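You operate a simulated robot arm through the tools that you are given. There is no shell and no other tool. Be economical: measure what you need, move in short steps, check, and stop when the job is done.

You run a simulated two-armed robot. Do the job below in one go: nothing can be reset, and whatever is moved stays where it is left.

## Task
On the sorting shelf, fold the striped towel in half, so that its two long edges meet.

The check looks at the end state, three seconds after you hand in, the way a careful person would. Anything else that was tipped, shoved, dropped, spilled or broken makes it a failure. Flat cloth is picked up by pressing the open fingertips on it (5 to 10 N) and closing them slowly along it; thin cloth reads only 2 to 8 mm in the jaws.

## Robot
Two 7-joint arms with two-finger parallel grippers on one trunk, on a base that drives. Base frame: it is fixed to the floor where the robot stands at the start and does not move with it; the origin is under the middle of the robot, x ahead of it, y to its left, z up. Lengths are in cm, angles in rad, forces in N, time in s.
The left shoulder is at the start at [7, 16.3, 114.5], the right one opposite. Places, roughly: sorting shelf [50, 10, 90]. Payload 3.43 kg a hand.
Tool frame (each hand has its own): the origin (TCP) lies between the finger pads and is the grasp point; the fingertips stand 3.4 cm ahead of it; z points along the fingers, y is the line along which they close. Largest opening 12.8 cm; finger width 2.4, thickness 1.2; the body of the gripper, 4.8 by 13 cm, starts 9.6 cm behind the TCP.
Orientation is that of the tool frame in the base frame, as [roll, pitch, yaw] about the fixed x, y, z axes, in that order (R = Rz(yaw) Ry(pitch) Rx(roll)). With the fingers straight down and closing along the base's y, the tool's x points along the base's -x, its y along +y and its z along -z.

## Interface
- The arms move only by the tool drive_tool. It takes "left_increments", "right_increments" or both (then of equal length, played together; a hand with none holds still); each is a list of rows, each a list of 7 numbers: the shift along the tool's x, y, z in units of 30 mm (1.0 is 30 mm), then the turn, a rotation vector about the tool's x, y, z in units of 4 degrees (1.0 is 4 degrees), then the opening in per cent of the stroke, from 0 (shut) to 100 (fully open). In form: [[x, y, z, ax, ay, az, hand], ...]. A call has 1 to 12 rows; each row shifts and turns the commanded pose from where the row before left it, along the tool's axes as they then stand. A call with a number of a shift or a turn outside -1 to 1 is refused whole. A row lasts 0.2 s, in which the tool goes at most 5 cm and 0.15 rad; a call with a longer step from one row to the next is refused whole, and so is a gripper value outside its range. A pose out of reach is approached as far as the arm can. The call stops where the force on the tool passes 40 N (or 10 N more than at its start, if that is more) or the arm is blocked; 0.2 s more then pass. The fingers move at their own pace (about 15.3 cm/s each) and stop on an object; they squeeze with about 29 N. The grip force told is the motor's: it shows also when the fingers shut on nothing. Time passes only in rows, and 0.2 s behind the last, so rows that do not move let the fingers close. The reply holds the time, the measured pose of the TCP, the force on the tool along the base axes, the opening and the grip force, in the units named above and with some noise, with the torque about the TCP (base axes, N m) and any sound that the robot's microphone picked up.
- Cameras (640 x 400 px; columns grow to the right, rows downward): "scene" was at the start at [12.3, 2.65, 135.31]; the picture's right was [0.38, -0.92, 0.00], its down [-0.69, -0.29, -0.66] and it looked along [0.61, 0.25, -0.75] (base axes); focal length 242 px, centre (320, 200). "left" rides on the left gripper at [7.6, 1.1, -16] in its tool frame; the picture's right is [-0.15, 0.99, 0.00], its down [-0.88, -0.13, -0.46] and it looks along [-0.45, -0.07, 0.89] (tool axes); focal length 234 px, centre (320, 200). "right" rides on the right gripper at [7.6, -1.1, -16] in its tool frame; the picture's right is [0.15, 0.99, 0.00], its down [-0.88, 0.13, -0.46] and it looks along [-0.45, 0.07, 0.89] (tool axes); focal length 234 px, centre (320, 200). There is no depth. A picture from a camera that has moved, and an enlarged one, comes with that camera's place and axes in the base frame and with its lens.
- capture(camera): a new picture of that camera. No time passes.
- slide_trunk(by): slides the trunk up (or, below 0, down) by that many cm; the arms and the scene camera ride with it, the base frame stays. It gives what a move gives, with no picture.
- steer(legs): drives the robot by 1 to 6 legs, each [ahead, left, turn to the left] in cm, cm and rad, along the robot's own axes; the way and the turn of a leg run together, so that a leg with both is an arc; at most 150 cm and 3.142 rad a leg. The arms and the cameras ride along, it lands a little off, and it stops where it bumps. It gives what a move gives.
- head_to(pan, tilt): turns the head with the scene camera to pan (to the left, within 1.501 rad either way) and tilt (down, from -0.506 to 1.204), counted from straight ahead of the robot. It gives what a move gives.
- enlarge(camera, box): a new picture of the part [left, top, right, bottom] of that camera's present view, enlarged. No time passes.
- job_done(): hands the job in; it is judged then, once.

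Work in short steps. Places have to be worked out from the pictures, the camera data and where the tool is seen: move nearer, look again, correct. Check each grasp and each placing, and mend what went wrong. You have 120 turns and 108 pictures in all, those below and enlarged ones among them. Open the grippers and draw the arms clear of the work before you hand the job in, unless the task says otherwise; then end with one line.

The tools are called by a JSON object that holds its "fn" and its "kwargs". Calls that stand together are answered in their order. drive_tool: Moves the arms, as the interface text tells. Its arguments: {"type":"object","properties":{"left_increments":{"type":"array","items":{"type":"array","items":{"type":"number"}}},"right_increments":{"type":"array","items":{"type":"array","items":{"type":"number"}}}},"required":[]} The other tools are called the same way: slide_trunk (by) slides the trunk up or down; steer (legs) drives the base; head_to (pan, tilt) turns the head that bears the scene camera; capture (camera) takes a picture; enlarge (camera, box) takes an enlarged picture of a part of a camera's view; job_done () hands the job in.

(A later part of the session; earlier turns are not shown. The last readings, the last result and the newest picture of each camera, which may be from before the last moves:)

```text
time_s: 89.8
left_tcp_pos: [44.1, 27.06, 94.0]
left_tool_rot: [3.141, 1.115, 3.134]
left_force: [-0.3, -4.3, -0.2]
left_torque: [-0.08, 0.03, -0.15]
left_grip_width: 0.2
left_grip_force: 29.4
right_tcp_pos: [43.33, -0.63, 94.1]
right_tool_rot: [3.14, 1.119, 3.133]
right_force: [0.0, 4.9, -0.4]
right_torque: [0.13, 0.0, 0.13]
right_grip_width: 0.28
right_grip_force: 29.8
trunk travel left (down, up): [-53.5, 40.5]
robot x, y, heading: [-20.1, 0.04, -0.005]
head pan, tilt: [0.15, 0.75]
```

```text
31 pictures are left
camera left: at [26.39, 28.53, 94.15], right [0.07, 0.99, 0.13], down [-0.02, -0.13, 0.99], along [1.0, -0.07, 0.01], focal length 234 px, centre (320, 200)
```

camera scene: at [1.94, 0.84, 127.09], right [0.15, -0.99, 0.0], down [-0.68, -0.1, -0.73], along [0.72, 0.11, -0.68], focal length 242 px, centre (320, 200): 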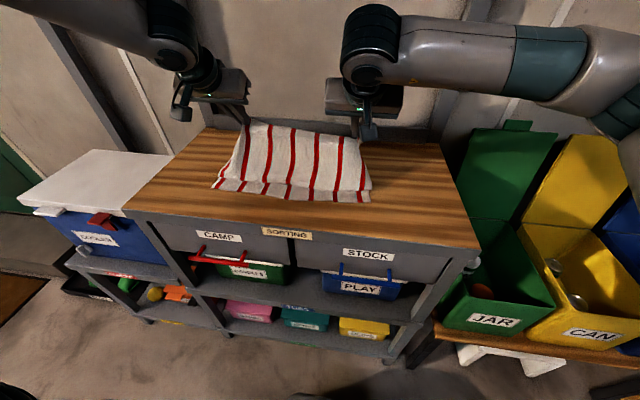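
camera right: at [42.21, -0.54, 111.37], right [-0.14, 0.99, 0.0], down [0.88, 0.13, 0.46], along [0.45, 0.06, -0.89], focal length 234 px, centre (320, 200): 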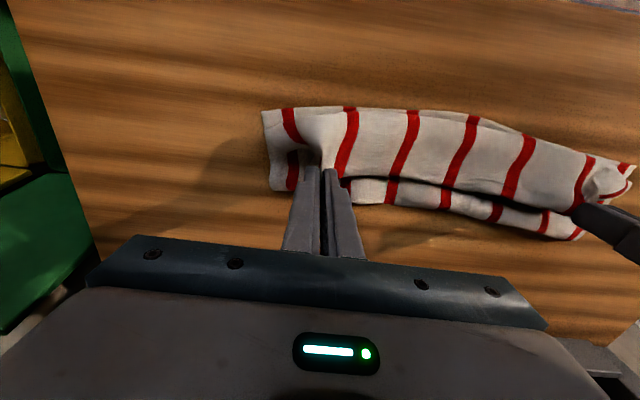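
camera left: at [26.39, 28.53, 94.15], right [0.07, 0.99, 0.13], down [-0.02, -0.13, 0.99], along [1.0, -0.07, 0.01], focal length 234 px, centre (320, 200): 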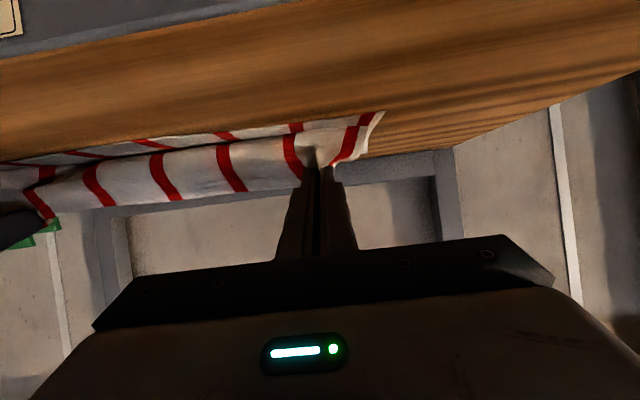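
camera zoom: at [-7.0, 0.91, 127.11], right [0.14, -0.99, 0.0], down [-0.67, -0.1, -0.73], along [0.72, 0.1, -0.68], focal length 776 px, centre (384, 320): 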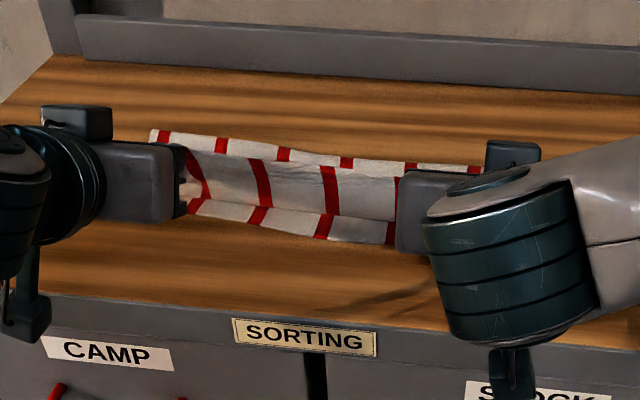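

The S-bend in the hem is too stiff to flip this way: the jaws hold the cloth pointing toward me, so it drags instead. I'll lay the towel out flat again and regrasp the far edge with the hands turned 90°, closing along x. Then the cloth leaves the jaws along the fingers and lies straight when I tilt. First I bring the hem up and ahead while untilting.

{"fn": "drive_tool", "kwargs": {"left_increments": [[-0.285, 0, 0.09, 0, 1, 0, 0], [-0.285, 0, 0.09, 0, 1, 0, 0], [-0.285, 0, 0.09, 0, 1, 0, 0], [-0.285, 0, 0.09, 0, 1, 0, 0], [-0.3, 0, 0, 0, 1, 0, 0], [-0.3, 0, 0, 0, 1, 0, 0], [-0.3, 0, 0, 0, 1, 0, 0], [-0.3, 0, 0, 0, 1, 0, 0], [-0.29, 0, -0.085, 0, 1, 0, 0], [-0.29, 0, -0.085, 0, 1, 0, 0], [-0.29, 0, -0.085, 0, 1, 0, 0], [-0.29, 0, -0.085, 0, 1, 0, 0]], "right_increments": [[-0.285, 0, 0.09, 0, 1, 0, 0], [-0.285, 0, 0.09, 0, 1, 0, 0], [-0.285, 0, 0.09, 0, 1, 0, 0], [-0.285, 0, 0.09, 0, 1, 0, 0], [-0.3, 0, 0, 0, 1, 0, 0], [-0.3, 0, 0, 0, 1, 0, 0], [-0.3, 0, 0, 0, 1, 0, 0], [-0.3, 0, 0, 0, 1, 0, 0], [-0.29, 0, -0.085, 0, 1, 0, 0], [-0.29, 0, -0.085, 0, 1, 0, 0], [-0.29, 0, -0.085, 0, 1, 0, 0], [-0.29, 0, -0.085, 0, 1, 0, 0]]}}

{"fn": "drive_tool", "kwargs": {"left_increments": [[-0.265, 0, -0.15, 0, 1, 0, 0], [-0.265, 0, -0.15, 0, 1, 0, 0], [-0.265, 0, -0.15, 0, 1, 0, 0], [-0.265, 0, -0.15, 0, 1, 0, 0]], "right_increments": [[-0.265, 0, -0.15, 0, 1, 0, 0], [-0.265, 0, -0.15, 0, 1, 0, 0], [-0.265, 0, -0.15, 0, 1, 0, 0], [-0.265, 0, -0.15, 0, 1, 0, 0]]}}

{"fn": "steer", "kwargs": {"legs": [[8, 0, 0]]}}

```text
time_s: 92.4
left_tcp_pos: [52.33, 27.22, 100.9]
left_tool_rot: [3.141, 0.274, 3.132]
left_force: [0.2, -4.7, -0.5]
left_torque: [-0.11, 0.0, -0.11]
left_grip_width: 0.17
left_grip_force: 29.2
right_tcp_pos: [51.53, -0.65, 101.14]
right_tool_rot: [3.139, 0.275, 3.135]
right_force: [0.6, 4.2, 0.6]
right_torque: [0.16, -0.04, 0.03]
right_grip_width: 0.25
right_grip_force: 29.1
trunk travel left (down, up): [-53.5, 40.5]
robot x, y, heading: [-20.37, 0.3, -0.007]
head pan, tilt: [0.15, 0.75]
```

```text
time_s: 93.4
left_tcp_pos: [51.38, 28.99, 102.45]
left_tool_rot: [-3.136, -0.002, 3.132]
left_force: [2.4, -27.3, 0.3]
left_torque: [-0.95, -0.06, -0.04]
left_grip_width: 0.2
left_grip_force: 29.1
left hand out of reach, approached as far as the arm can: row 3, 4
right_tcp_pos: [54.16, -0.19, 103.5]
right_tool_rot: [3.138, -0.002, -3.141]
right_force: [-2.7, 27.2, -0.6]
right_torque: [0.94, 0.07, -0.13]
right_grip_width: 0.27
right_grip_force: 29.0
trunk travel left (down, up): [-53.5, 40.5]
robot x, y, heading: [-19.87, -0.01, -0.006]
head pan, tilt: [0.15, 0.75]
```

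```text
time_s: 94.5
left_tcp_pos: [59.35, 29.15, 102.44]
left_tool_rot: [-3.141, -0.002, 3.132]
left_force: [2.1, -16.7, -0.7]
left_torque: [-0.57, -0.06, 0.14]
left_grip_width: 0.33
left_grip_force: 29.2
right_tcp_pos: [62.23, -0.81, 103.5]
right_tool_rot: [3.14, -0.002, 3.133]
right_force: [-0.9, 14.9, -1.5]
right_torque: [0.55, 0.08, -0.09]
right_grip_width: 0.25
right_grip_force: 28.8
trunk travel left (down, up): [-53.5, 40.5]
robot x, y, heading: [-12.44, -0.01, -0.015]
head pan, tilt: [0.15, 0.75]
```

The left arm hit its limit and stretched the cloth (27 N sideways, both grips held). I'll bring both hands back relative to the body, slacken, then drive ahead.

{"fn": "drive_tool", "kwargs": {"left_increments": [[0.33, -0.2, 0, 0, 0, 0, 0], [0.33, -0.2, 0, 0, 0, 0, 0], [0.33, -0.2, 0, 0, 0, 0, 0], [0.33, -0.1, 0, 0, 0, 0, 0]], "right_increments": [[0.58, 0, 0, 0, 0, 0, 0], [0.58, 0, 0, 0, 0, 0, 0], [0.58, 0, 0, 0, 0, 0, 0], [0.58, 0, 0, 0, 0, 0, 0]]}}

{"fn": "steer", "kwargs": {"legs": [[7, 0, 0]]}}

{"fn": "enlarge", "kwargs": {"camera": "scene", "box": [160, 80, 480, 280]}}

```text
time_s: 95.5
left_tcp_pos: [55.39, 26.96, 102.58]
left_tool_rot: [3.141, -0.001, 3.131]
left_force: [-0.7, 0.1, -0.2]
left_torque: [-0.02, -0.01, -0.02]
left_grip_width: 0.19
left_grip_force: 29.2
right_tcp_pos: [55.24, -0.82, 103.64]
right_tool_rot: [3.141, -0.002, 3.131]
right_force: [-0.3, 0.6, 0.0]
right_torque: [0.02, -0.02, 0.01]
right_grip_width: 0.25
right_grip_force: 29.0
trunk travel left (down, up): [-53.5, 40.5]
robot x, y, heading: [-12.36, -0.37, -0.008]
head pan, tilt: [0.15, 0.75]
```

```text
time_s: 96.5
left_tcp_pos: [62.15, 27.02, 102.58]
left_tool_rot: [-3.141, -0.002, 3.133]
left_force: [-0.2, -0.5, -0.8]
left_torque: [-0.01, 0.02, -0.02]
left_grip_width: 0.17
left_grip_force: 29.0
right_tcp_pos: [62.03, -0.65, 103.44]
right_tool_rot: [3.14, -0.002, 3.133]
right_force: [-0.3, 0.5, -0.7]
right_torque: [0.0, 0.05, 0.0]
right_grip_width: 0.25
right_grip_force: 29.0
trunk travel left (down, up): [-53.5, 40.5]
robot x, y, heading: [-5.36, -0.04, -0.012]
head pan, tilt: [0.15, 0.75]
```

```text
2.00 times, centred on (320, 180) of scene
camera zoom: at [7.98, 0.76, 127.1], right [0.14, -0.99, 0.0], down [-0.68, -0.1, -0.73], along [0.72, 0.1, -0.68], focal length 485 px, centre (320, 240)
```

zoom: 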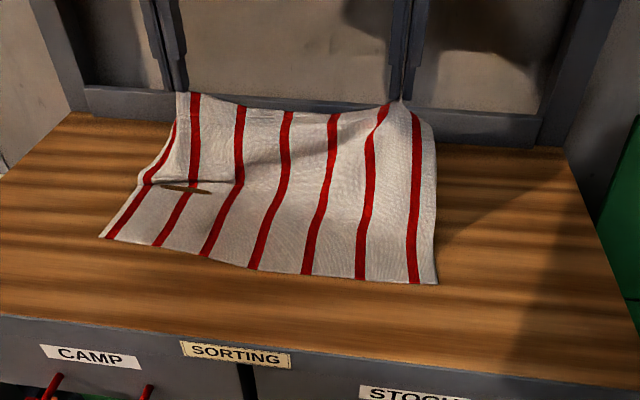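

The left grip has slipped to the very corner, which is fine. I'll lay the far edge down flat now: drive ahead 3 cm and lower ahead and outward, then release.

{"fn": "steer", "kwargs": {"legs": [[3.5, 0, 0]]}}

{"fn": "drive_tool", "kwargs": {"left_increments": [[-0.2, 0.23, 0.6, 0, 0, 0, 0], [-0.2, 0.23, 0.6, 0, 0, 0, 0], [-0.2, 0.23, 0.6, 0, 0, 0, 0], [-0.2, 0.23, 0.6, 0, 0, 0, 0], [-0.2, 0.23, 0.6, 0, 0, 0, 0], [0, 0, 0.2, 0, 0, 0, 0]], "right_increments": [[-0.2, -0.1, 0.6, 0, 0, 0, 0], [-0.2, -0.1, 0.6, 0, 0, 0, 0], [-0.2, -0.1, 0.6, 0, 0, 0, 0], [-0.2, -0.1, 0.6, 0, 0, 0, 0], [-0.2, -0.1, 0.6, 0, 0, 0, 0], [0, 0, 0.45, 0, 0, 0, 0]]}}

{"fn": "drive_tool", "kwargs": {"left_increments": [[0, 0, 0, 0, 0, 0, 10], [0, 0, 0, 0, 0, 0, 25], [0, 0, -0.6, 0, 0, 0, 25], [0, 0, -0.9, 0, 0, 0, 25], [0, 0, -0.9, 0, 0, 0, 25]], "right_increments": [[0, 0, 0, 0, 0, 0, 10], [0, 0, 0, 0, 0, 0, 25], [0, 0, -0.6, 0, 0, 0, 25], [0, 0, -0.9, 0, 0, 0, 25], [0, 0, -0.9, 0, 0, 0, 25]]}}

{"fn": "enlarge", "kwargs": {"camera": "scene", "box": [160, 80, 480, 280]}}

```text
time_s: 97.4
left_tcp_pos: [65.55, 26.74, 102.79]
left_tool_rot: [-3.141, 0.0, 3.132]
left_force: [0.0, -0.4, -0.2]
left_torque: [0.0, -0.05, -0.02]
left_grip_width: 0.18
left_grip_force: 29.0
right_tcp_pos: [65.47, -0.77, 103.65]
right_tool_rot: [-3.141, 0.001, 3.133]
right_force: [-0.2, 0.5, -1.2]
right_torque: [0.02, -0.05, -0.02]
right_grip_width: 0.27
right_grip_force: 29.1
trunk travel left (down, up): [-53.5, 40.5]
robot x, y, heading: [-1.76, 0.25, -0.01]
head pan, tilt: [0.15, 0.75]
```

```text
time_s: 98.8
left_tcp_pos: [68.53, 30.31, 92.99]
left_tool_rot: [-3.141, -0.002, 3.134]
left_force: [-0.3, 0.0, -0.1]
left_torque: [0.02, 0.0, 0.02]
left_grip_width: 0.0
left_grip_force: 28.7
right_tcp_pos: [68.47, -2.42, 93.1]
right_tool_rot: [-3.14, -0.002, 3.13]
right_force: [0.4, -0.2, 0.4]
right_torque: [-0.03, -0.01, 0.01]
right_grip_width: 0.27
right_grip_force: 28.7
trunk travel left (down, up): [-53.5, 40.5]
robot x, y, heading: [-1.9, -0.17, -0.011]
head pan, tilt: [0.15, 0.75]
```

```text
time_s: 100.0
left_tcp_pos: [68.64, 30.43, 100.29]
left_tool_rot: [3.141, -0.001, 3.132]
left_force: [-0.8, -0.9, 0.8]
left_torque: [0.0, -0.07, -0.01]
left_grip_width: 3.19
left_grip_force: 0.0
right_tcp_pos: [68.43, -2.25, 100.44]
right_tool_rot: [-3.141, -0.001, 3.133]
right_force: [0.2, 0.7, -0.2]
right_torque: [-0.03, -0.02, -0.02]
right_grip_width: 3.2
right_grip_force: 0.0
trunk travel left (down, up): [-53.5, 40.5]
robot x, y, heading: [-2.13, 0.15, -0.012]
head pan, tilt: [0.15, 0.75]
```

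```text
2.00 times, centred on (320, 180) of scene
camera zoom: at [11.22, 0.74, 127.11], right [0.14, -0.99, 0.0], down [-0.67, -0.1, -0.73], along [0.72, 0.1, -0.68], focal length 485 px, centre (320, 240)
```

zoom: 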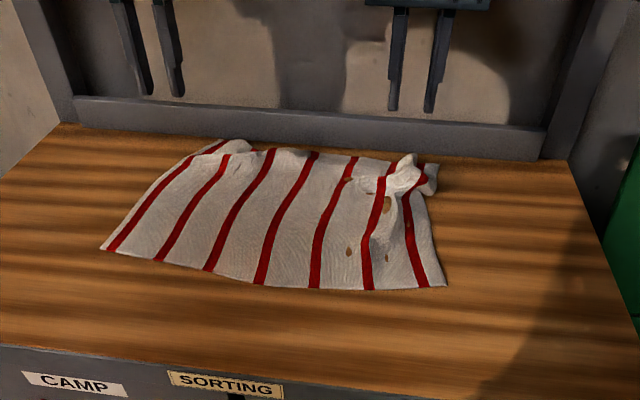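

The left lost its grip on the way down. The towel is roughly flat but has moved away, with the near edge at x ≈ 46 and the far at ≈ 70, plus wrinkles at the far corners. I'll pinch the near edge and pull the whole towel toward me, which also straightens it.

{"fn": "drive_tool", "kwargs": {"left_increments": [[0.9, -0.14, 0.18, 0, 0, 0, 35], [0.9, -0.14, 0.18, 0, 0, 0, 35], [0.9, -0.14, 0.18, 0, 0, 0, 35], [0.9, -0.14, 0.18, 0, 0, 0, 35], [0.9, -0.14, 0.18, 0, 0, 0, 35], [0.9, -0.14, 0.18, 0, 0, 0, 35], [0.9, -0.14, 0.18, 0, 0, 0, 35], [0.9, -0.14, 0.18, 0, 0, 0, 35]], "right_increments": [[0.9, -0.03, 0.18, 0, 0, 0, 35], [0.9, -0.03, 0.18, 0, 0, 0, 35], [0.9, -0.03, 0.18, 0, 0, 0, 35], [0.9, -0.03, 0.18, 0, 0, 0, 35], [0.9, -0.03, 0.18, 0, 0, 0, 35], [0.9, -0.03, 0.18, 0, 0, 0, 35], [0.9, -0.03, 0.18, 0, 0, 0, 35], [0.9, -0.03, 0.18, 0, 0, 0, 35]]}}

{"fn": "capture", "kwargs": {"camera": "left"}}

{"fn": "capture", "kwargs": {"camera": "right"}}

```text
time_s: 101.8
left_tcp_pos: [46.93, 27.1, 95.97]
left_tool_rot: [3.141, 0.001, 3.134]
left_force: [-0.7, -0.5, 0.3]
left_torque: [-0.01, -0.03, 0.0]
left_grip_width: 4.49
left_grip_force: 0.2
right_tcp_pos: [46.74, -2.97, 96.24]
right_tool_rot: [3.142, -0.002, 3.133]
right_force: [-0.6, 0.4, 0.3]
right_torque: [-0.06, -0.03, -0.02]
right_grip_width: 4.53
right_grip_force: 0.1
trunk travel left (down, up): [-53.5, 40.5]
robot x, y, heading: [-1.89, 0.42, -0.006]
head pan, tilt: [0.15, 0.75]
```

```text
28 pictures are left
camera left: at [39.26, 28.46, 111.83], right [0.15, 0.99, 0.0], down [0.88, -0.14, 0.46], along [0.45, -0.07, -0.89], focal length 234 px, centre (320, 200)
```

left: 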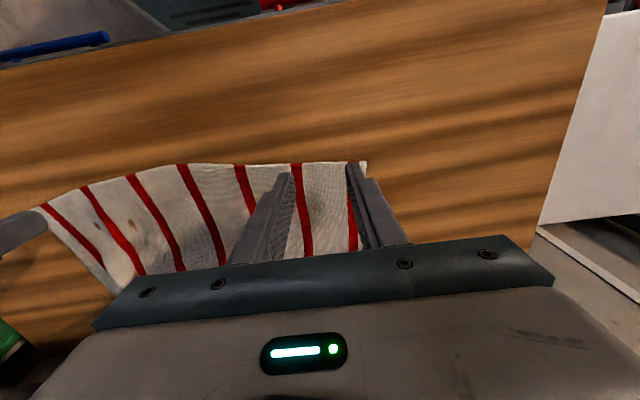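

```text
27 pictures are left
camera right: at [39.11, -3.95, 112.07], right [-0.14, 0.99, 0.0], down [0.88, 0.12, 0.46], along [0.45, 0.06, -0.89], focal length 234 px, centre (320, 200)
```

right: 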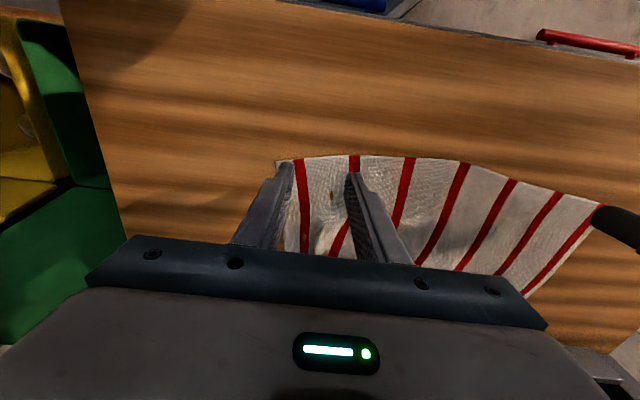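

The near edge is at x ≈ 46.5 under the hands. I'll shift slightly ahead, descend, and press.

{"fn": "drive_tool", "kwargs": {"left_increments": [[-0.2, 0, 0.5, 0, 0, 0, 35], [0, 0, 0.5, 0, 0, 0, 35], [0, 0, 0.25, 0, 0, 0, 35], [0, 0, 0.12, 0, 0, 0, 35]], "right_increments": [[-0.2, 0, 0.5, 0, 0, 0, 35], [0, 0, 0.5, 0, 0, 0, 35], [0, 0, 0.3, 0, 0, 0, 35], [0, 0, 0.15, 0, 0, 0, 35]]}}

{"fn": "drive_tool", "kwargs": {"left_increments": [[0, 0, 0.08, 0, 0, 0, 35], [0, 0, 0.05, 0, 0, 0, 35], [0, 0, 0, 0, 0, 0, 35]], "right_increments": [[0, 0, 0.08, 0, 0, 0, 35], [0, 0, 0.05, 0, 0, 0, 35], [0, 0, 0, 0, 0, 0, 35]]}}

```text
time_s: 102.8
left_tcp_pos: [47.6, 26.99, 91.85]
left_tool_rot: [-3.141, 0.0, 3.132]
left_force: [0.9, -0.6, -0.3]
left_torque: [-0.02, 0.02, 0.02]
left_grip_width: 4.48
left_grip_force: 0.1
right_tcp_pos: [47.56, -2.85, 91.72]
right_tool_rot: [3.142, -0.001, 3.134]
right_force: [-0.5, -0.3, 0.4]
right_torque: [0.0, -0.01, -0.02]
right_grip_width: 4.48
right_grip_force: 0.0
trunk travel left (down, up): [-53.5, 40.5]
robot x, y, heading: [-1.5, -0.02, -0.006]
head pan, tilt: [0.15, 0.75]
```

```text
time_s: 103.6
left_tcp_pos: [47.68, 27.0, 91.57]
left_tool_rot: [-3.141, 0.002, 3.134]
left_force: [1.4, -1.0, 4.5]
left_torque: [0.0, -0.07, -0.01]
left_grip_width: 4.48
left_grip_force: 0.0
right_tcp_pos: [47.55, -2.82, 91.53]
right_tool_rot: [3.14, 0.002, 3.133]
right_force: [4.3, 1.1, 17.9]
right_torque: [-0.06, -0.17, 0.05]
right_grip_width: 4.46
right_grip_force: 0.0
trunk travel left (down, up): [-53.5, 40.5]
robot x, y, heading: [-2.03, 0.18, -0.01]
head pan, tilt: [0.15, 0.75]
```

Pressing already (4.5 and 18 N). I'll balance the forces and drag the towel by friction, driving back 8 cm with the fingertips pressed.

{"fn": "drive_tool", "kwargs": {"left_increments": [[0, 0, 0.04, 0, 0, 0, 35], [0, 0, 0, 0, 0, 0, 35]], "right_increments": [[0, 0, -0.04, 0, 0, 0, 35], [0, 0, 0, 0, 0, 0, 35]]}}

{"fn": "steer", "kwargs": {"legs": [[-8, 0, 0]]}}

{"fn": "enlarge", "kwargs": {"camera": "scene", "box": [160, 80, 480, 280]}}

```text
time_s: 104.2
left_tcp_pos: [47.59, 27.02, 91.49]
left_tool_rot: [-3.141, 0.003, 3.134]
left_force: [4.0, 3.9, 23.6]
left_torque: [0.08, -0.2, 0.03]
left_grip_width: 4.5
left_grip_force: 0.1
right_tcp_pos: [47.41, -2.99, 91.61]
right_tool_rot: [3.141, 0.001, 3.132]
right_force: [2.5, 0.7, 10.8]
right_torque: [0.02, -0.11, -0.02]
right_grip_width: 4.46
right_grip_force: 0.0
trunk travel left (down, up): [-53.5, 40.5]
robot x, y, heading: [-1.72, -0.11, -0.01]
head pan, tilt: [0.15, 0.75]
```

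```text
time_s: 104.9
left_tcp_pos: [47.08, 26.94, 91.55]
left_tool_rot: [-3.139, 0.009, 3.132]
left_force: [-0.9, 0.4, 0.5]
left_torque: [0.02, -0.05, 0.01]
left_grip_width: 4.49
left_grip_force: 0.1
right_tcp_pos: [46.87, -2.83, 91.75]
right_tool_rot: [3.14, 0.003, 3.133]
right_force: [0.0, -0.6, -0.5]
right_torque: [-0.04, 0.01, 0.01]
right_grip_width: 4.49
right_grip_force: 0.0
trunk travel left (down, up): [-53.5, 40.5]
robot x, y, heading: [-2.7, -0.02, -0.004]
head pan, tilt: [0.15, 0.75]
stopped in leg 1: the force on the tool passed its limit (the readings are from after the stop); the commanded pose is now the measured one
```

```text
2.00 times, centred on (320, 180) of scene
camera zoom: at [10.58, 0.77, 127.08], right [0.14, -0.99, 0.0], down [-0.67, -0.1, -0.73], along [0.72, 0.1, -0.68], focal length 485 px, centre (320, 240)
```

zoom: 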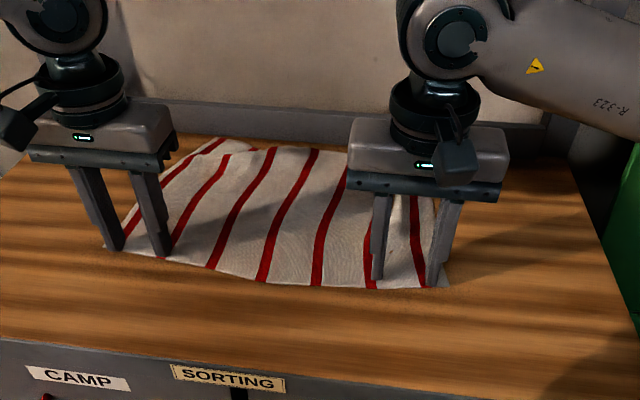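

The force limit stopped that drag. I'll pinch instead: press lightly and close slowly.

{"fn": "drive_tool", "kwargs": {"left_increments": [[-0.1, 0, 0.04, 0, 0, 0, 35], [0, 0, 0, 0, 0, 0, 35]], "right_increments": [[-0.1, 0, 0.08, 0, 0, 0, 35], [0, 0, 0, 0, 0, 0, 35]]}}

```text
time_s: 105.5
left_tcp_pos: [47.37, 26.96, 91.67]
left_tool_rot: [-3.141, 0.01, 3.134]
left_force: [-0.2, -0.3, 3.4]
left_torque: [0.04, 0.0, -0.01]
left_grip_width: 4.47
left_grip_force: 0.1
right_tcp_pos: [47.18, -2.84, 91.51]
right_tool_rot: [3.14, 0.003, 3.132]
right_force: [-1.7, 0.7, 7.3]
right_torque: [-0.03, 0.07, 0.02]
right_grip_width: 4.49
right_grip_force: 0.2
trunk travel left (down, up): [-53.5, 40.5]
robot x, y, heading: [-2.49, 0.16, -0.009]
head pan, tilt: [0.15, 0.75]
```

{"fn": "drive_tool", "kwargs": {"left_increments": [[0, 0, 0.02, 0, 0, 0, 32], [0, 0, 0, 0, 0, 0, 29], [0, 0, 0, 0, 0, 0, 26], [0, 0, 0, 0, 0, 0, 23], [0, 0, 0, 0, 0, 0, 20], [0, 0, 0, 0, 0, 0, 17], [0, 0, 0, 0, 0, 0, 14], [0, 0, 0, 0, 0, 0, 11], [0, 0, 0, 0, 0, 0, 8], [0, 0, 0, 0, 0, 0, 5], [0, 0, 0, 0, 0, 0, 2], [0, 0, 0, 0, 0, 0, 0]], "right_increments": [[0, 0, 0, 0, 0, 0, 32], [0, 0, 0, 0, 0, 0, 29], [0, 0, 0, 0, 0, 0, 26], [0, 0, 0, 0, 0, 0, 23], [0, 0, 0, 0, 0, 0, 20], [0, 0, 0, 0, 0, 0, 17], [0, 0, 0, 0, 0, 0, 14], [0, 0, 0, 0, 0, 0, 11], [0, 0, 0, 0, 0, 0, 8], [0, 0, 0, 0, 0, 0, 5], [0, 0, 0, 0, 0, 0, 2], [0, 0, 0, 0, 0, 0, 0]]}}

{"fn": "drive_tool", "kwargs": {"left_increments": [[0, 0, -0.3, 0, 0, 0, 0], [0, 0, 0, 0, 0, 0, 0]], "right_increments": [[0, 0, -0.3, 0, 0, 0, 0], [0, 0, 0, 0, 0, 0, 0]]}}

{"fn": "capture", "kwargs": {"camera": "scene"}}

```text
time_s: 108.1
left_tcp_pos: [47.35, 26.87, 91.64]
left_tool_rot: [-3.14, 0.01, 3.132]
left_force: [0.0, -0.9, 11.4]
left_torque: [0.01, -0.04, 0.0]
left_grip_width: 0.0
left_grip_force: 29.1
right_tcp_pos: [47.15, -2.72, 91.55]
right_tool_rot: [3.14, 0.003, 3.134]
right_force: [-0.9, 2.1, 8.1]
right_torque: [0.09, -0.01, -0.04]
right_grip_width: 0.25
right_grip_force: 29.1
trunk travel left (down, up): [-53.5, 40.5]
robot x, y, heading: [-2.77, 0.19, -0.012]
head pan, tilt: [0.15, 0.75]
```

```text
time_s: 108.7
left_tcp_pos: [47.38, 26.83, 92.34]
left_tool_rot: [-3.141, 0.006, 3.134]
left_force: [-0.3, 0.5, 0.5]
left_torque: [0.0, 0.04, -0.02]
left_grip_width: 0.01
left_grip_force: 28.6
right_tcp_pos: [47.19, -2.76, 92.38]
right_tool_rot: [3.139, 0.001, 3.132]
right_force: [0.4, -0.2, 0.0]
right_torque: [0.01, 0.03, 0.02]
right_grip_width: 0.25
right_grip_force: 29.2
trunk travel left (down, up): [-53.5, 40.5]
robot x, y, heading: [-2.81, -0.29, -0.005]
head pan, tilt: [0.15, 0.75]
```

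```text
25 pictures are left
camera scene: at [10.67, 0.74, 127.09], right [0.14, -0.99, 0.0], down [-0.68, -0.1, -0.73], along [0.72, 0.1, -0.68], focal length 242 px, centre (320, 200)
```

scene: 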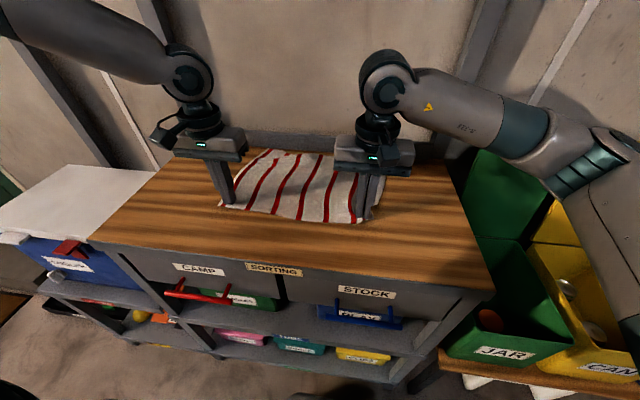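

The right holds; the left closed on nothing because it pressed too lightly. I'll retry the left with a firmer press.

{"fn": "drive_tool", "kwargs": {"left_increments": [[0, 0, -0.5, 0, 0, 0, 0], [0, 0, 0, 0, 0, 0, 20], [-0.15, -0.2, 0, 0, 0, 0, 35], [0, 0, 0.5, 0, 0, 0, 35], [0, 0, 0.23, 0, 0, 0, 35], [0, 0, 0.05, 0, 0, 0, 35]]}}

```text
time_s: 110.1
left_tcp_pos: [47.77, 26.43, 91.62]
left_tool_rot: [-3.139, 0.008, 3.134]
left_force: [-0.1, 0.0, 0.0]
left_torque: [-0.02, 0.03, -0.01]
left_grip_width: 4.45
left_grip_force: 0.0
right_tcp_pos: [47.27, -2.74, 92.4]
right_tool_rot: [3.14, 0.001, 3.132]
right_force: [-0.4, -0.1, 0.6]
right_torque: [0.02, -0.01, 0.0]
right_grip_width: 0.27
right_grip_force: 28.6
trunk travel left (down, up): [-53.5, 40.5]
robot x, y, heading: [-2.97, 0.21, -0.007]
head pan, tilt: [0.15, 0.75]
```

{"fn": "drive_tool", "kwargs": {"left_increments": [[0, 0, 0.06, 0, 0, 0, 35], [0, 0, 0, 0, 0, 0, 35]]}}

{"fn": "capture", "kwargs": {"camera": "left"}}

```text
time_s: 110.7
left_tcp_pos: [47.9, 26.31, 91.64]
left_tool_rot: [-3.14, 0.009, 3.132]
left_force: [0.0, 3.0, 14.8]
left_torque: [0.08, 0.14, 0.02]
left_grip_width: 4.47
left_grip_force: 0.1
right_tcp_pos: [47.16, -2.85, 92.5]
right_tool_rot: [3.139, 0.003, 3.133]
right_force: [0.7, -0.3, -0.3]
right_torque: [0.05, 0.02, -0.03]
right_grip_width: 0.25
right_grip_force: 29.2
trunk travel left (down, up): [-53.5, 40.5]
robot x, y, heading: [-2.61, -0.35, -0.007]
head pan, tilt: [0.15, 0.75]
```

```text
24 pictures are left
camera left: at [40.13, 27.72, 107.33], right [0.16, 0.99, 0.0], down [0.87, -0.14, 0.47], along [0.46, -0.07, -0.88], focal length 234 px, centre (320, 200)
```

left: 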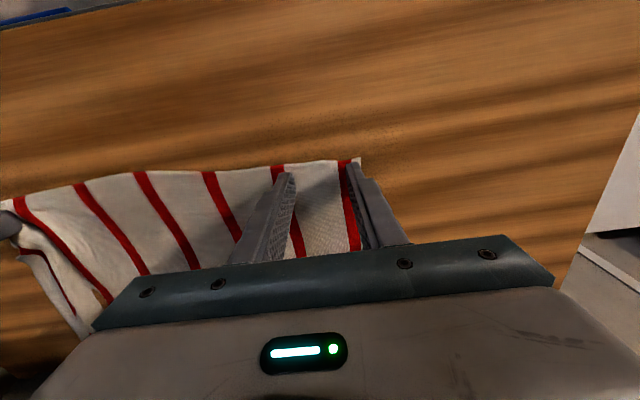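

The outer finger sits right at the cloth's side edge. I'll shift 1.5 cm inward, re-press and close.

{"fn": "drive_tool", "kwargs": {"left_increments": [[0, 0, -0.25, 0, 0, 0, 35], [0, -0.5, 0, 0, 0, 0, 35], [0, 0, 0.23, 0, 0, 0, 35], [0, 0, 0, 0, 0, 0, 35], [0, 0, 0, 0, 0, 0, 31], [0, 0, 0, 0, 0, 0, 27], [0, 0, 0, 0, 0, 0, 22], [0, 0, 0, 0, 0, 0, 17], [0, 0, 0, 0, 0, 0, 12], [0, 0, 0, 0, 0, 0, 7], [0, 0, 0, 0, 0, 0, 3], [0, 0, 0, 0, 0, 0, 0]]}}

{"fn": "drive_tool", "kwargs": {"left_increments": [[0, 0, -0.3, 0, 0, 0, 0], [0, 0, 0, 0, 0, 0, 0]]}}

```text
time_s: 113.3
left_tcp_pos: [47.83, 24.77, 91.47]
left_tool_rot: [-3.139, 0.01, 3.134]
left_force: [0.1, -11.8, 24.9]
left_torque: [-0.35, 0.18, 0.07]
left_grip_width: 0.27
left_grip_force: 29.4
right_tcp_pos: [47.17, -2.76, 92.54]
right_tool_rot: [3.138, 0.004, 3.133]
right_force: [0.3, 12.0, -1.1]
right_torque: [0.39, 0.01, -0.04]
right_grip_width: 0.26
right_grip_force: 29.0
trunk travel left (down, up): [-53.5, 40.5]
robot x, y, heading: [-2.94, 0.12, -0.008]
head pan, tilt: [0.15, 0.75]
```

```text
time_s: 113.9
left_tcp_pos: [47.93, 24.78, 92.26]
left_tool_rot: [-3.14, 0.007, 3.132]
left_force: [-0.4, -13.6, -0.7]
left_torque: [-0.51, -0.01, 0.11]
left_grip_width: 0.27
left_grip_force: 29.3
right_tcp_pos: [47.22, -2.76, 92.51]
right_tool_rot: [3.139, 0.003, 3.132]
right_force: [-0.5, 13.3, 0.0]
right_torque: [0.48, -0.03, -0.05]
right_grip_width: 0.25
right_grip_force: 28.8
trunk travel left (down, up): [-53.5, 40.5]
robot x, y, heading: [-2.61, 0.07, -0.005]
head pan, tilt: [0.15, 0.75]
```

Both near-edge pinches hold. Better idea: lift the towel by this edge until it hangs with its far edge touching the shelf near me. Then I lay it out away from me for half its width and bring the held edge back on top. That way the cloth leaves the jaws in the right direction and the held edge lands flat. Lifting now.

{"fn": "drive_tool", "kwargs": {"left_increments": [[0, -0.15, -0.7, 0, 0, 0, 0], [0, 0, -0.8, 0, 0, 0, 0], [0, 0, -0.8, 0, 0, 0, 0], [0, 0, -0.8, 0, 0, 0, 0], [0, 0, -0.8, 0, 0, 0, 0], [0, 0, -0.8, 0, 0, 0, 0], [0, 0, -0.8, 0, 0, 0, 0], [0, 0, -0.8, 0, 0, 0, 0], [0, 0, -0.8, 0, 0, 0, 0]], "right_increments": [[0, 0, -0.7, 0, 0, 0, 0], [0, 0, -0.8, 0, 0, 0, 0], [0, 0, -0.8, 0, 0, 0, 0], [0, 0, -0.8, 0, 0, 0, 0], [0, 0, -0.8, 0, 0, 0, 0], [0, 0, -0.8, 0, 0, 0, 0], [0, 0, -0.8, 0, 0, 0, 0], [0, 0, -0.8, 0, 0, 0, 0], [0, 0, -0.8, 0, 0, 0, 0]]}}

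{"fn": "capture", "kwargs": {"camera": "scene"}}

```text
time_s: 115.9
left_tcp_pos: [47.75, 24.42, 113.71]
left_tool_rot: [3.141, 0.009, 3.133]
left_force: [-0.5, -6.0, -1.0]
left_torque: [-0.21, 0.0, 0.04]
left_grip_width: 0.25
left_grip_force: 29.1
right_tcp_pos: [47.09, -2.74, 113.74]
right_tool_rot: [3.139, 0.002, 3.133]
right_force: [-0.2, 5.6, 0.1]
right_torque: [0.25, -0.02, 0.01]
right_grip_width: 0.26
right_grip_force: 28.9
trunk travel left (down, up): [-53.5, 40.5]
robot x, y, heading: [-2.33, 0.03, -0.006]
head pan, tilt: [0.15, 0.75]
```

```text
23 pictures are left
camera scene: at [10.56, 0.77, 127.11], right [0.14, -0.99, 0.0], down [-0.67, -0.1, -0.73], along [0.72, 0.1, -0.68], focal length 242 px, centre (320, 200)
```

scene: 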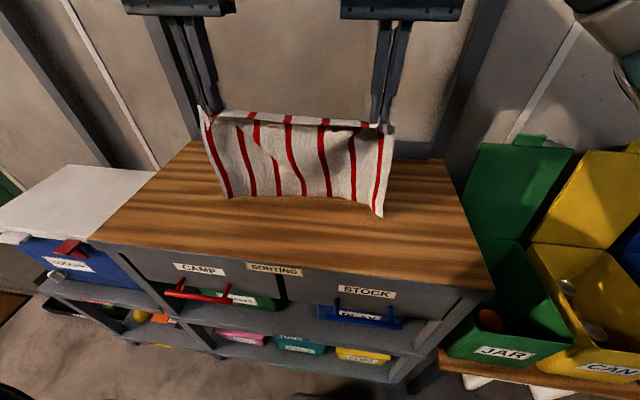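

The towel hangs from the pinches with about 4 cm still trailing behind. I'll lift 6 cm more so it hangs free, and back off 4 cm so the bottom edge trails toward me when I lower and drive ahead.

{"fn": "drive_tool", "kwargs": {"left_increments": [[0, 0, -0.7, 0, 0, 0, 0], [0, 0, -0.7, 0, 0, 0, 0], [0, 0, -0.6, 0, 0, 0, 0]], "right_increments": [[0, 0, -0.7, 0, 0, 0, 0], [0, 0, -0.7, 0, 0, 0, 0], [0, 0, -0.6, 0, 0, 0, 0]]}}

{"fn": "steer", "kwargs": {"legs": [[-4, 0, 0]]}}

{"fn": "capture", "kwargs": {"camera": "scene"}}

```text
time_s: 116.7
left_tcp_pos: [47.81, 24.5, 119.63]
left_tool_rot: [-3.139, 0.008, 3.131]
left_force: [0.0, -6.1, -0.2]
left_torque: [-0.21, -0.02, 0.08]
left_grip_width: 0.24
left_grip_force: 29.2
right_tcp_pos: [47.0, -2.71, 119.65]
right_tool_rot: [3.139, 0.001, 3.133]
right_force: [0.6, 7.9, -0.5]
right_torque: [0.24, 0.03, 0.02]
right_grip_width: 0.27
right_grip_force: 28.9
trunk travel left (down, up): [-53.5, 40.5]
robot x, y, heading: [-2.99, -0.16, -0.004]
head pan, tilt: [0.15, 0.75]
```

```text
time_s: 117.6
left_tcp_pos: [44.08, 24.57, 119.4]
left_tool_rot: [-3.14, 0.006, 3.132]
left_force: [-0.6, -6.3, -0.4]
left_torque: [-0.22, 0.03, 0.02]
left_grip_width: 0.25
left_grip_force: 29.4
right_tcp_pos: [43.39, -2.77, 119.56]
right_tool_rot: [3.14, -0.002, 3.132]
right_force: [0.1, 7.1, -0.1]
right_torque: [0.22, -0.01, -0.02]
right_grip_width: 0.25
right_grip_force: 28.9
trunk travel left (down, up): [-53.5, 40.5]
robot x, y, heading: [-6.27, -0.15, -0.012]
head pan, tilt: [0.15, 0.75]
```

```text
22 pictures are left
camera scene: at [6.93, 0.79, 127.07], right [0.14, -0.99, 0.0], down [-0.68, -0.1, -0.73], along [0.72, 0.1, -0.68], focal length 242 px, centre (320, 200)
```

scene: 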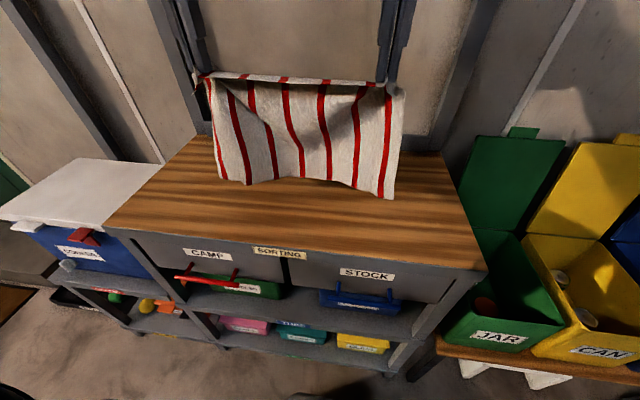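

It hangs freely now. I'll lay it down away from me in alternating steps: lower, then drive ahead.

{"fn": "drive_tool", "kwargs": {"left_increments": [[0, 0, 0.5, 0, 0, 0, 0], [0, 0, 0.5, 0, 0, 0, 0]], "right_increments": [[0, 0, 0.5, 0, 0, 0, 0], [0, 0, 0.5, 0, 0, 0, 0]]}}

{"fn": "steer", "kwargs": {"legs": [[3, 0, 0]]}}

{"fn": "drive_tool", "kwargs": {"left_increments": [[0, 0, 0.6, 0, 0, 0, 0], [0, 0, 0.6, 0, 0, 0, 0]], "right_increments": [[0, 0, 0.6, 0, 0, 0, 0], [0, 0, 0.6, 0, 0, 0, 0]]}}

{"fn": "steer", "kwargs": {"legs": [[4, 0, 0]]}}

{"fn": "capture", "kwargs": {"camera": "scene"}}

```text
time_s: 118.2
left_tcp_pos: [43.75, 24.52, 116.53]
left_tool_rot: [-3.139, 0.009, 3.132]
left_force: [-0.9, -7.2, 1.0]
left_torque: [-0.23, 0.02, 0.04]
left_grip_width: 0.24
left_grip_force: 28.5
right_tcp_pos: [43.13, -2.76, 116.76]
right_tool_rot: [3.138, 0.003, 3.131]
right_force: [0.1, 6.6, -0.2]
right_torque: [0.25, -0.02, -0.03]
right_grip_width: 0.26
right_grip_force: 29.4
trunk travel left (down, up): [-53.5, 40.5]
robot x, y, heading: [-6.3, 0.02, -0.01]
head pan, tilt: [0.15, 0.75]
```

```text
time_s: 119.0
left_tcp_pos: [46.56, 24.49, 116.58]
left_tool_rot: [-3.14, 0.012, 3.132]
left_force: [0.3, -7.4, 1.0]
left_torque: [-0.23, -0.02, 0.01]
left_grip_width: 0.28
left_grip_force: 29.0
right_tcp_pos: [46.08, -2.84, 116.77]
right_tool_rot: [3.141, 0.005, 3.131]
right_force: [-0.4, 7.5, -0.9]
right_torque: [0.28, 0.04, -0.04]
right_grip_width: 0.23
right_grip_force: 29.2
trunk travel left (down, up): [-53.5, 40.5]
robot x, y, heading: [-3.52, 0.04, -0.011]
head pan, tilt: [0.15, 0.75]
```

```text
time_s: 119.6
left_tcp_pos: [46.84, 24.37, 112.8]
left_tool_rot: [-3.137, 0.007, 3.134]
left_force: [0.6, -7.8, -0.3]
left_torque: [-0.26, 0.07, 0.05]
left_grip_width: 0.26
left_grip_force: 29.4
right_tcp_pos: [46.2, -2.82, 113.01]
right_tool_rot: [3.137, 0.002, 3.132]
right_force: [1.5, 7.5, 0.6]
right_torque: [0.28, 0.03, -0.01]
right_grip_width: 0.24
right_grip_force: 29.0
trunk travel left (down, up): [-53.5, 40.5]
robot x, y, heading: [-3.95, -0.09, -0.013]
head pan, tilt: [0.15, 0.75]
```

```text
time_s: 120.5
left_tcp_pos: [50.61, 24.31, 113.06]
left_tool_rot: [-3.14, 0.011, 3.133]
left_force: [0.5, -8.8, 0.3]
left_torque: [-0.33, 0.01, 0.09]
left_grip_width: 0.26
left_grip_force: 28.4
right_tcp_pos: [50.01, -2.92, 113.16]
right_tool_rot: [3.137, 0.002, 3.133]
right_force: [0.0, 8.8, 0.0]
right_torque: [0.3, 0.0, -0.05]
right_grip_width: 0.22
right_grip_force: 29.1
trunk travel left (down, up): [-53.5, 40.5]
robot x, y, heading: [0.59, 0.11, -0.011]
head pan, tilt: [0.15, 0.75]
```

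```text
21 pictures are left
camera scene: at [13.48, 0.73, 127.13], right [0.14, -0.99, 0.0], down [-0.67, -0.1, -0.73], along [0.72, 0.1, -0.68], focal length 242 px, centre (320, 200)
```

scene: 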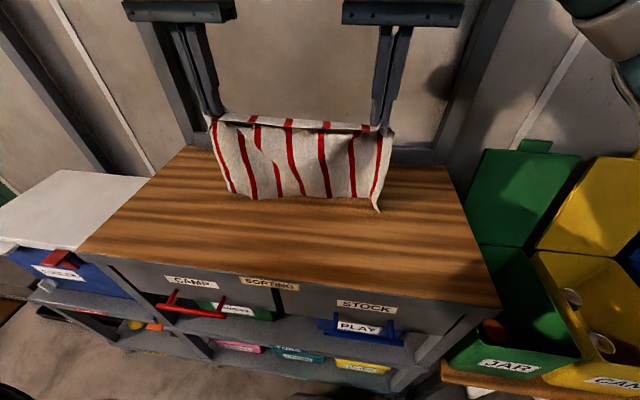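

The bottom tail again bends away from me. I'll raise it free, go back, and then lower while moving ahead at the same time, so the tail lags toward me as it touches.

{"fn": "drive_tool", "kwargs": {"left_increments": [[0, 0, -0.7, 0, 0, 0, 0], [0, 0, -0.7, 0, 0, 0, 0], [0, 0, -0.6, 0, 0, 0, 0]], "right_increments": [[0, 0, -0.7, 0, 0, 0, 0], [0, 0, -0.7, 0, 0, 0, 0], [0, 0, -0.6, 0, 0, 0, 0]]}}

{"fn": "steer", "kwargs": {"legs": [[-8, 0, 0]]}}

{"fn": "drive_tool", "kwargs": {"left_increments": [[-0.5, 0, 0.1, 0, 0, 0, 0], [-0.6, 0, 0.4, 0, 0, 0, 0], [-0.6, 0, 0.5, 0, 0, 0, 0], [-0.6, 0, 0.5, 0, 0, 0, 0], [-0.6, 0, 0.5, 0, 0, 0, 0], [-0.5, 0, 0.5, 0, 0, 0, 0], [-0.5, 0, 0.5, 0, 0, 0, 0], [-0.4, 0, 0.5, 0, 0, 0, 0]], "right_increments": [[-0.5, 0, 0.1, 0, 0, 0, 0], [-0.6, 0, 0.4, 0, 0, 0, 0], [-0.6, 0, 0.5, 0, 0, 0, 0], [-0.6, 0, 0.5, 0, 0, 0, 0], [-0.6, 0, 0.5, 0, 0, 0, 0], [-0.5, 0, 0.5, 0, 0, 0, 0], [-0.5, 0, 0.5, 0, 0, 0, 0], [-0.4, 0, 0.5, 0, 0, 0, 0]]}}

{"fn": "capture", "kwargs": {"camera": "scene"}}

```text
time_s: 121.3
left_tcp_pos: [50.53, 24.44, 119.03]
left_tool_rot: [-3.139, 0.009, 3.131]
left_force: [-1.2, -11.3, -0.8]
left_torque: [-0.36, -0.03, 0.06]
left_grip_width: 0.24
left_grip_force: 28.7
right_tcp_pos: [50.0, -3.06, 119.27]
right_tool_rot: [3.139, 0.005, 3.134]
right_force: [-0.4, 9.6, 0.7]
right_torque: [0.37, -0.01, -0.02]
right_grip_width: 0.24
right_grip_force: 29.2
trunk travel left (down, up): [-53.5, 40.5]
robot x, y, heading: [0.35, 0.16, -0.01]
head pan, tilt: [0.15, 0.75]
```

```text
time_s: 122.3
left_tcp_pos: [42.49, 24.56, 119.11]
left_tool_rot: [-3.138, 0.009, 3.133]
left_force: [-0.9, -11.1, 0.3]
left_torque: [-0.37, -0.04, 0.02]
left_grip_width: 0.28
left_grip_force: 29.3
right_tcp_pos: [42.05, -2.96, 119.21]
right_tool_rot: [3.139, 0.003, 3.134]
right_force: [-0.3, 12.5, 0.4]
right_torque: [0.42, -0.03, -0.06]
right_grip_width: 0.23
right_grip_force: 28.7
trunk travel left (down, up): [-53.5, 40.5]
robot x, y, heading: [-7.6, -0.11, -0.007]
head pan, tilt: [0.15, 0.75]
```

```text
time_s: 124.2
left_tcp_pos: [55.66, 24.46, 108.57]
left_tool_rot: [-3.138, 0.01, 3.132]
left_force: [1.7, -10.7, -0.3]
left_torque: [-0.35, 0.02, 0.08]
left_grip_width: 0.25
left_grip_force: 28.9
right_tcp_pos: [55.0, -2.97, 108.61]
right_tool_rot: [3.137, 0.002, 3.134]
right_force: [0.6, 10.9, -0.7]
right_torque: [0.38, 0.05, -0.03]
right_grip_width: 0.25
right_grip_force: 29.4
trunk travel left (down, up): [-53.5, 40.5]
robot x, y, heading: [-7.91, -0.03, -0.008]
head pan, tilt: [0.15, 0.75]
```

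```text
20 pictures are left
camera scene: at [5.67, 0.83, 127.09], right [0.14, -0.99, 0.0], down [-0.68, -0.1, -0.73], along [0.72, 0.1, -0.68], focal length 242 px, centre (320, 200)
```

scene: 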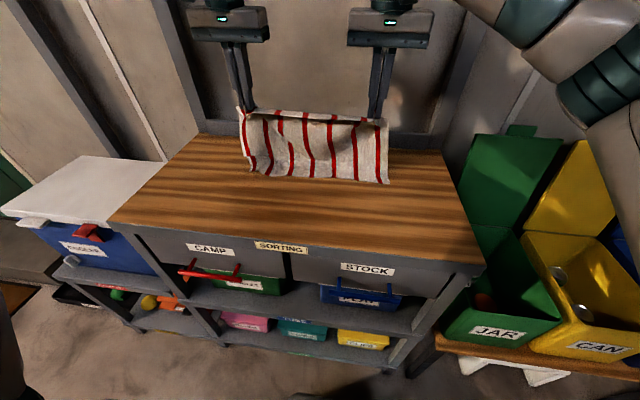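

The tail still lies on the far side, because the cloth hangs slanted ahead of the jaws. I'll raise it free, go back to x ≈ 38, just touch the bottom edge down, move ahead 8 cm at constant height so the hands pass it, and only then lower.

{"fn": "drive_tool", "kwargs": {"left_increments": [[0.4, 0, -0.9, 0, 0, 0, 0], [0.4, 0, -0.9, 0, 0, 0, 0], [0.4, 0, -0.9, 0, 0, 0, 0], [0.4, 0, -0.7, 0, 0, 0, 0], [0.4, 0, 0, 0, 0, 0, 0], [0.4, 0, 0, 0, 0, 0, 0]], "right_increments": [[0.4, 0, -0.9, 0, 0, 0, 0], [0.4, 0, -0.9, 0, 0, 0, 0], [0.4, 0, -0.9, 0, 0, 0, 0], [0.4, 0, -0.7, 0, 0, 0, 0], [0.4, 0, 0, 0, 0, 0, 0], [0.4, 0, 0, 0, 0, 0, 0]]}}

{"fn": "steer", "kwargs": {"legs": [[-9.5, 0, 0]]}}

{"fn": "drive_tool", "kwargs": {"left_increments": [[0, 0, 0.3, 0, 0, 0, 0], [0, 0, 0.3, 0, 0, 0, 0], [0, 0, 0.3, 0, 0, 0, 0], [0, 0, 0, 0, 0, 0, 0]], "right_increments": [[0, 0, 0.3, 0, 0, 0, 0], [0, 0, 0.3, 0, 0, 0, 0], [0, 0, 0.3, 0, 0, 0, 0], [0, 0, 0, 0, 0, 0, 0]]}}

{"fn": "capture", "kwargs": {"camera": "scene"}}

```text
time_s: 125.5
left_tcp_pos: [47.94, 24.52, 118.9]
left_tool_rot: [-3.138, 0.011, 3.133]
left_force: [0.3, -10.1, -0.7]
left_torque: [-0.35, -0.01, 0.07]
left_grip_width: 0.23
left_grip_force: 28.8
right_tcp_pos: [47.64, -3.01, 118.87]
right_tool_rot: [3.137, 0.003, 3.132]
right_force: [0.1, 10.9, -0.8]
right_torque: [0.32, -0.04, -0.03]
right_grip_width: 0.24
right_grip_force: 29.1
trunk travel left (down, up): [-53.5, 40.5]
robot x, y, heading: [-8.11, -0.01, -0.006]
head pan, tilt: [0.15, 0.75]
```

```text
time_s: 126.7
left_tcp_pos: [38.55, 24.54, 118.86]
left_tool_rot: [-3.137, 0.009, 3.13]
left_force: [0.2, -10.1, -0.5]
left_torque: [-0.34, -0.02, 0.05]
left_grip_width: 0.25
left_grip_force: 28.8
right_tcp_pos: [38.15, -3.06, 118.94]
right_tool_rot: [3.139, 0.003, 3.134]
right_force: [-0.5, 10.8, -1.0]
right_torque: [0.35, -0.03, -0.02]
right_grip_width: 0.23
right_grip_force: 28.7
trunk travel left (down, up): [-53.5, 40.5]
robot x, y, heading: [-17.25, -0.14, -0.006]
head pan, tilt: [0.15, 0.75]
```

```text
time_s: 127.7
left_tcp_pos: [38.51, 24.44, 116.04]
left_tool_rot: [-3.139, 0.009, 3.129]
left_force: [0.0, -6.3, -0.1]
left_torque: [-0.23, -0.02, 0.02]
left_grip_width: 0.26
left_grip_force: 29.4
right_tcp_pos: [38.24, -2.77, 116.23]
right_tool_rot: [3.139, 0.004, 3.134]
right_force: [-0.3, 7.0, -0.8]
right_torque: [0.24, 0.0, 0.0]
right_grip_width: 0.23
right_grip_force: 28.7
trunk travel left (down, up): [-53.5, 40.5]
robot x, y, heading: [-16.6, -0.04, -0.003]
head pan, tilt: [0.15, 0.75]
```

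```text
19 pictures are left
camera scene: at [-4.02, 0.88, 127.1], right [0.14, -0.99, 0.0], down [-0.68, -0.1, -0.73], along [0.72, 0.1, -0.68], focal length 242 px, centre (320, 200)
```

scene: 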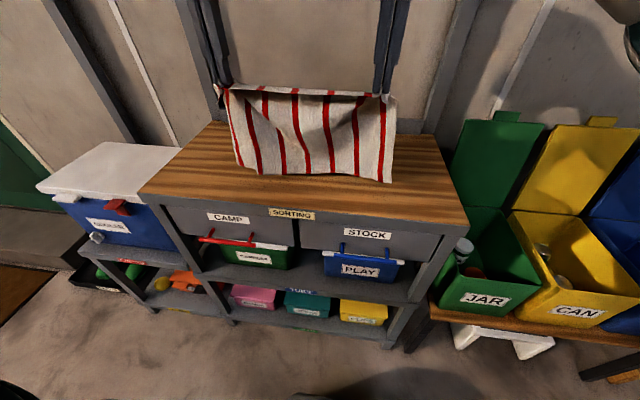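

The bottom edge is just about touching at x ≈ 43–45. Now I drive ahead 10 cm at constant height, then lower in steps.

{"fn": "steer", "kwargs": {"legs": [[10, 0, 0]]}}

{"fn": "capture", "kwargs": {"camera": "scene"}}

```text
time_s: 128.8
left_tcp_pos: [48.42, 24.27, 115.98]
left_tool_rot: [-3.139, 0.009, 3.128]
left_force: [-0.3, -7.0, 0.0]
left_torque: [-0.2, 0.03, 0.07]
left_grip_width: 0.23
left_grip_force: 29.0
right_tcp_pos: [47.82, -3.01, 116.15]
right_tool_rot: [3.138, 0.003, 3.13]
right_force: [0.2, 6.5, 0.4]
right_torque: [0.27, 0.0, 0.0]
right_grip_width: 0.25
right_grip_force: 28.7
trunk travel left (down, up): [-53.5, 40.5]
robot x, y, heading: [-7.78, -0.07, -0.008]
head pan, tilt: [0.15, 0.75]
```

```text
18 pictures are left
camera scene: at [5.65, 0.74, 127.1], right [0.14, -0.99, 0.0], down [-0.68, -0.09, -0.73], along [0.72, 0.1, -0.68], focal length 242 px, centre (320, 200)
```

scene: 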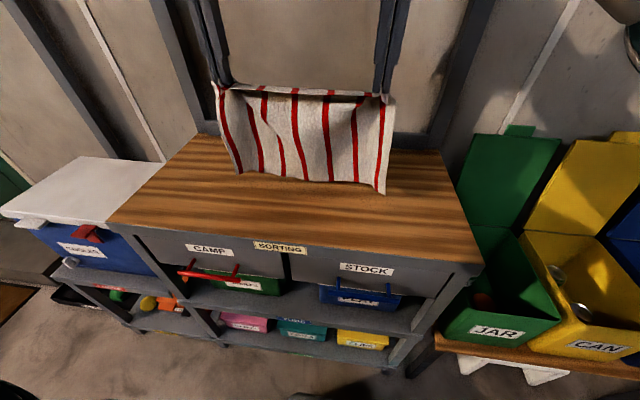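

Geometry check: the cloth hangs straight down but only about 20 cm long, so its bottom was still about 4 cm above the shelf. I'll go back, lower until it just clears, then lower while moving ahead.

{"fn": "steer", "kwargs": {"legs": [[-9, 0, 0]]}}

{"fn": "drive_tool", "kwargs": {"left_increments": [[0, 0, 0.6, 0, 0, 0, 0], [0, 0, 0.5, 0, 0, 0, 0], [0, 0, 0, 0, 0, 0, 0]], "right_increments": [[0, 0, 0.6, 0, 0, 0, 0], [0, 0, 0.5, 0, 0, 0, 0], [0, 0, 0, 0, 0, 0, 0]]}}

{"fn": "drive_tool", "kwargs": {"left_increments": [[-0.5, 0, 0.2, 0, 0, 0, 0], [-0.6, 0, 0.3, 0, 0, 0, 0], [-0.6, 0, 0.4, 0, 0, 0, 0], [-0.6, 0, 0.4, 0, 0, 0, 0], [-0.6, 0, 0.4, 0, 0, 0, 0]], "right_increments": [[-0.5, 0, 0.2, 0, 0, 0, 0], [-0.6, 0, 0.3, 0, 0, 0, 0], [-0.6, 0, 0.4, 0, 0, 0, 0], [-0.6, 0, 0.4, 0, 0, 0, 0], [-0.6, 0, 0.4, 0, 0, 0, 0]]}}

{"fn": "capture", "kwargs": {"camera": "scene"}}

```text
time_s: 129.9
left_tcp_pos: [39.24, 24.33, 116.11]
left_tool_rot: [-3.137, 0.009, 3.128]
left_force: [-0.6, -6.1, 0.3]
left_torque: [-0.23, -0.02, 0.02]
left_grip_width: 0.25
left_grip_force: 28.9
right_tcp_pos: [38.73, -3.06, 116.31]
right_tool_rot: [3.138, 0.004, 3.128]
right_force: [-1.2, 6.0, -0.3]
right_torque: [0.23, -0.02, -0.02]
right_grip_width: 0.25
right_grip_force: 28.8
trunk travel left (down, up): [-53.5, 40.5]
robot x, y, heading: [-16.85, 0.48, -0.017]
head pan, tilt: [0.15, 0.75]
```

```text
time_s: 130.7
left_tcp_pos: [39.46, 24.24, 112.86]
left_tool_rot: [-3.136, 0.008, 3.127]
left_force: [-0.2, -6.2, 1.1]
left_torque: [-0.21, 0.01, 0.0]
left_grip_width: 0.25
left_grip_force: 28.6
right_tcp_pos: [38.85, -2.98, 112.79]
right_tool_rot: [3.137, 0.003, 3.128]
right_force: [0.8, 6.7, -0.7]
right_torque: [0.22, 0.05, -0.02]
right_grip_width: 0.26
right_grip_force: 28.8
trunk travel left (down, up): [-53.5, 40.5]
robot x, y, heading: [-16.52, -0.26, -0.011]
head pan, tilt: [0.15, 0.75]
```

```text
time_s: 131.9
left_tcp_pos: [48.35, 24.23, 107.58]
left_tool_rot: [-3.138, 0.009, 3.127]
left_force: [0.3, -6.6, 0.2]
left_torque: [-0.2, 0.04, 0.02]
left_grip_width: 0.26
left_grip_force: 29.3
right_tcp_pos: [47.54, -2.95, 107.66]
right_tool_rot: [3.137, 0.002, 3.129]
right_force: [0.2, 6.7, -0.3]
right_torque: [0.23, 0.04, 0.0]
right_grip_width: 0.26
right_grip_force: 29.1
trunk travel left (down, up): [-53.5, 40.5]
robot x, y, heading: [-16.87, -0.07, -0.014]
head pan, tilt: [0.15, 0.75]
```

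```text
17 pictures are left
camera scene: at [-3.15, 0.88, 127.08], right [0.14, -0.99, 0.0], down [-0.68, -0.09, -0.73], along [0.72, 0.1, -0.68], focal length 242 px, centre (320, 200)
```

scene: 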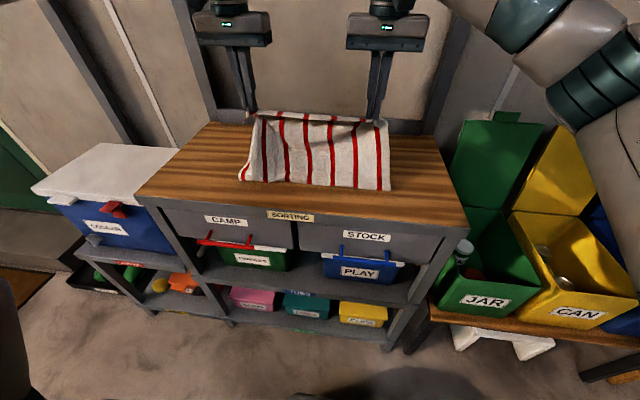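

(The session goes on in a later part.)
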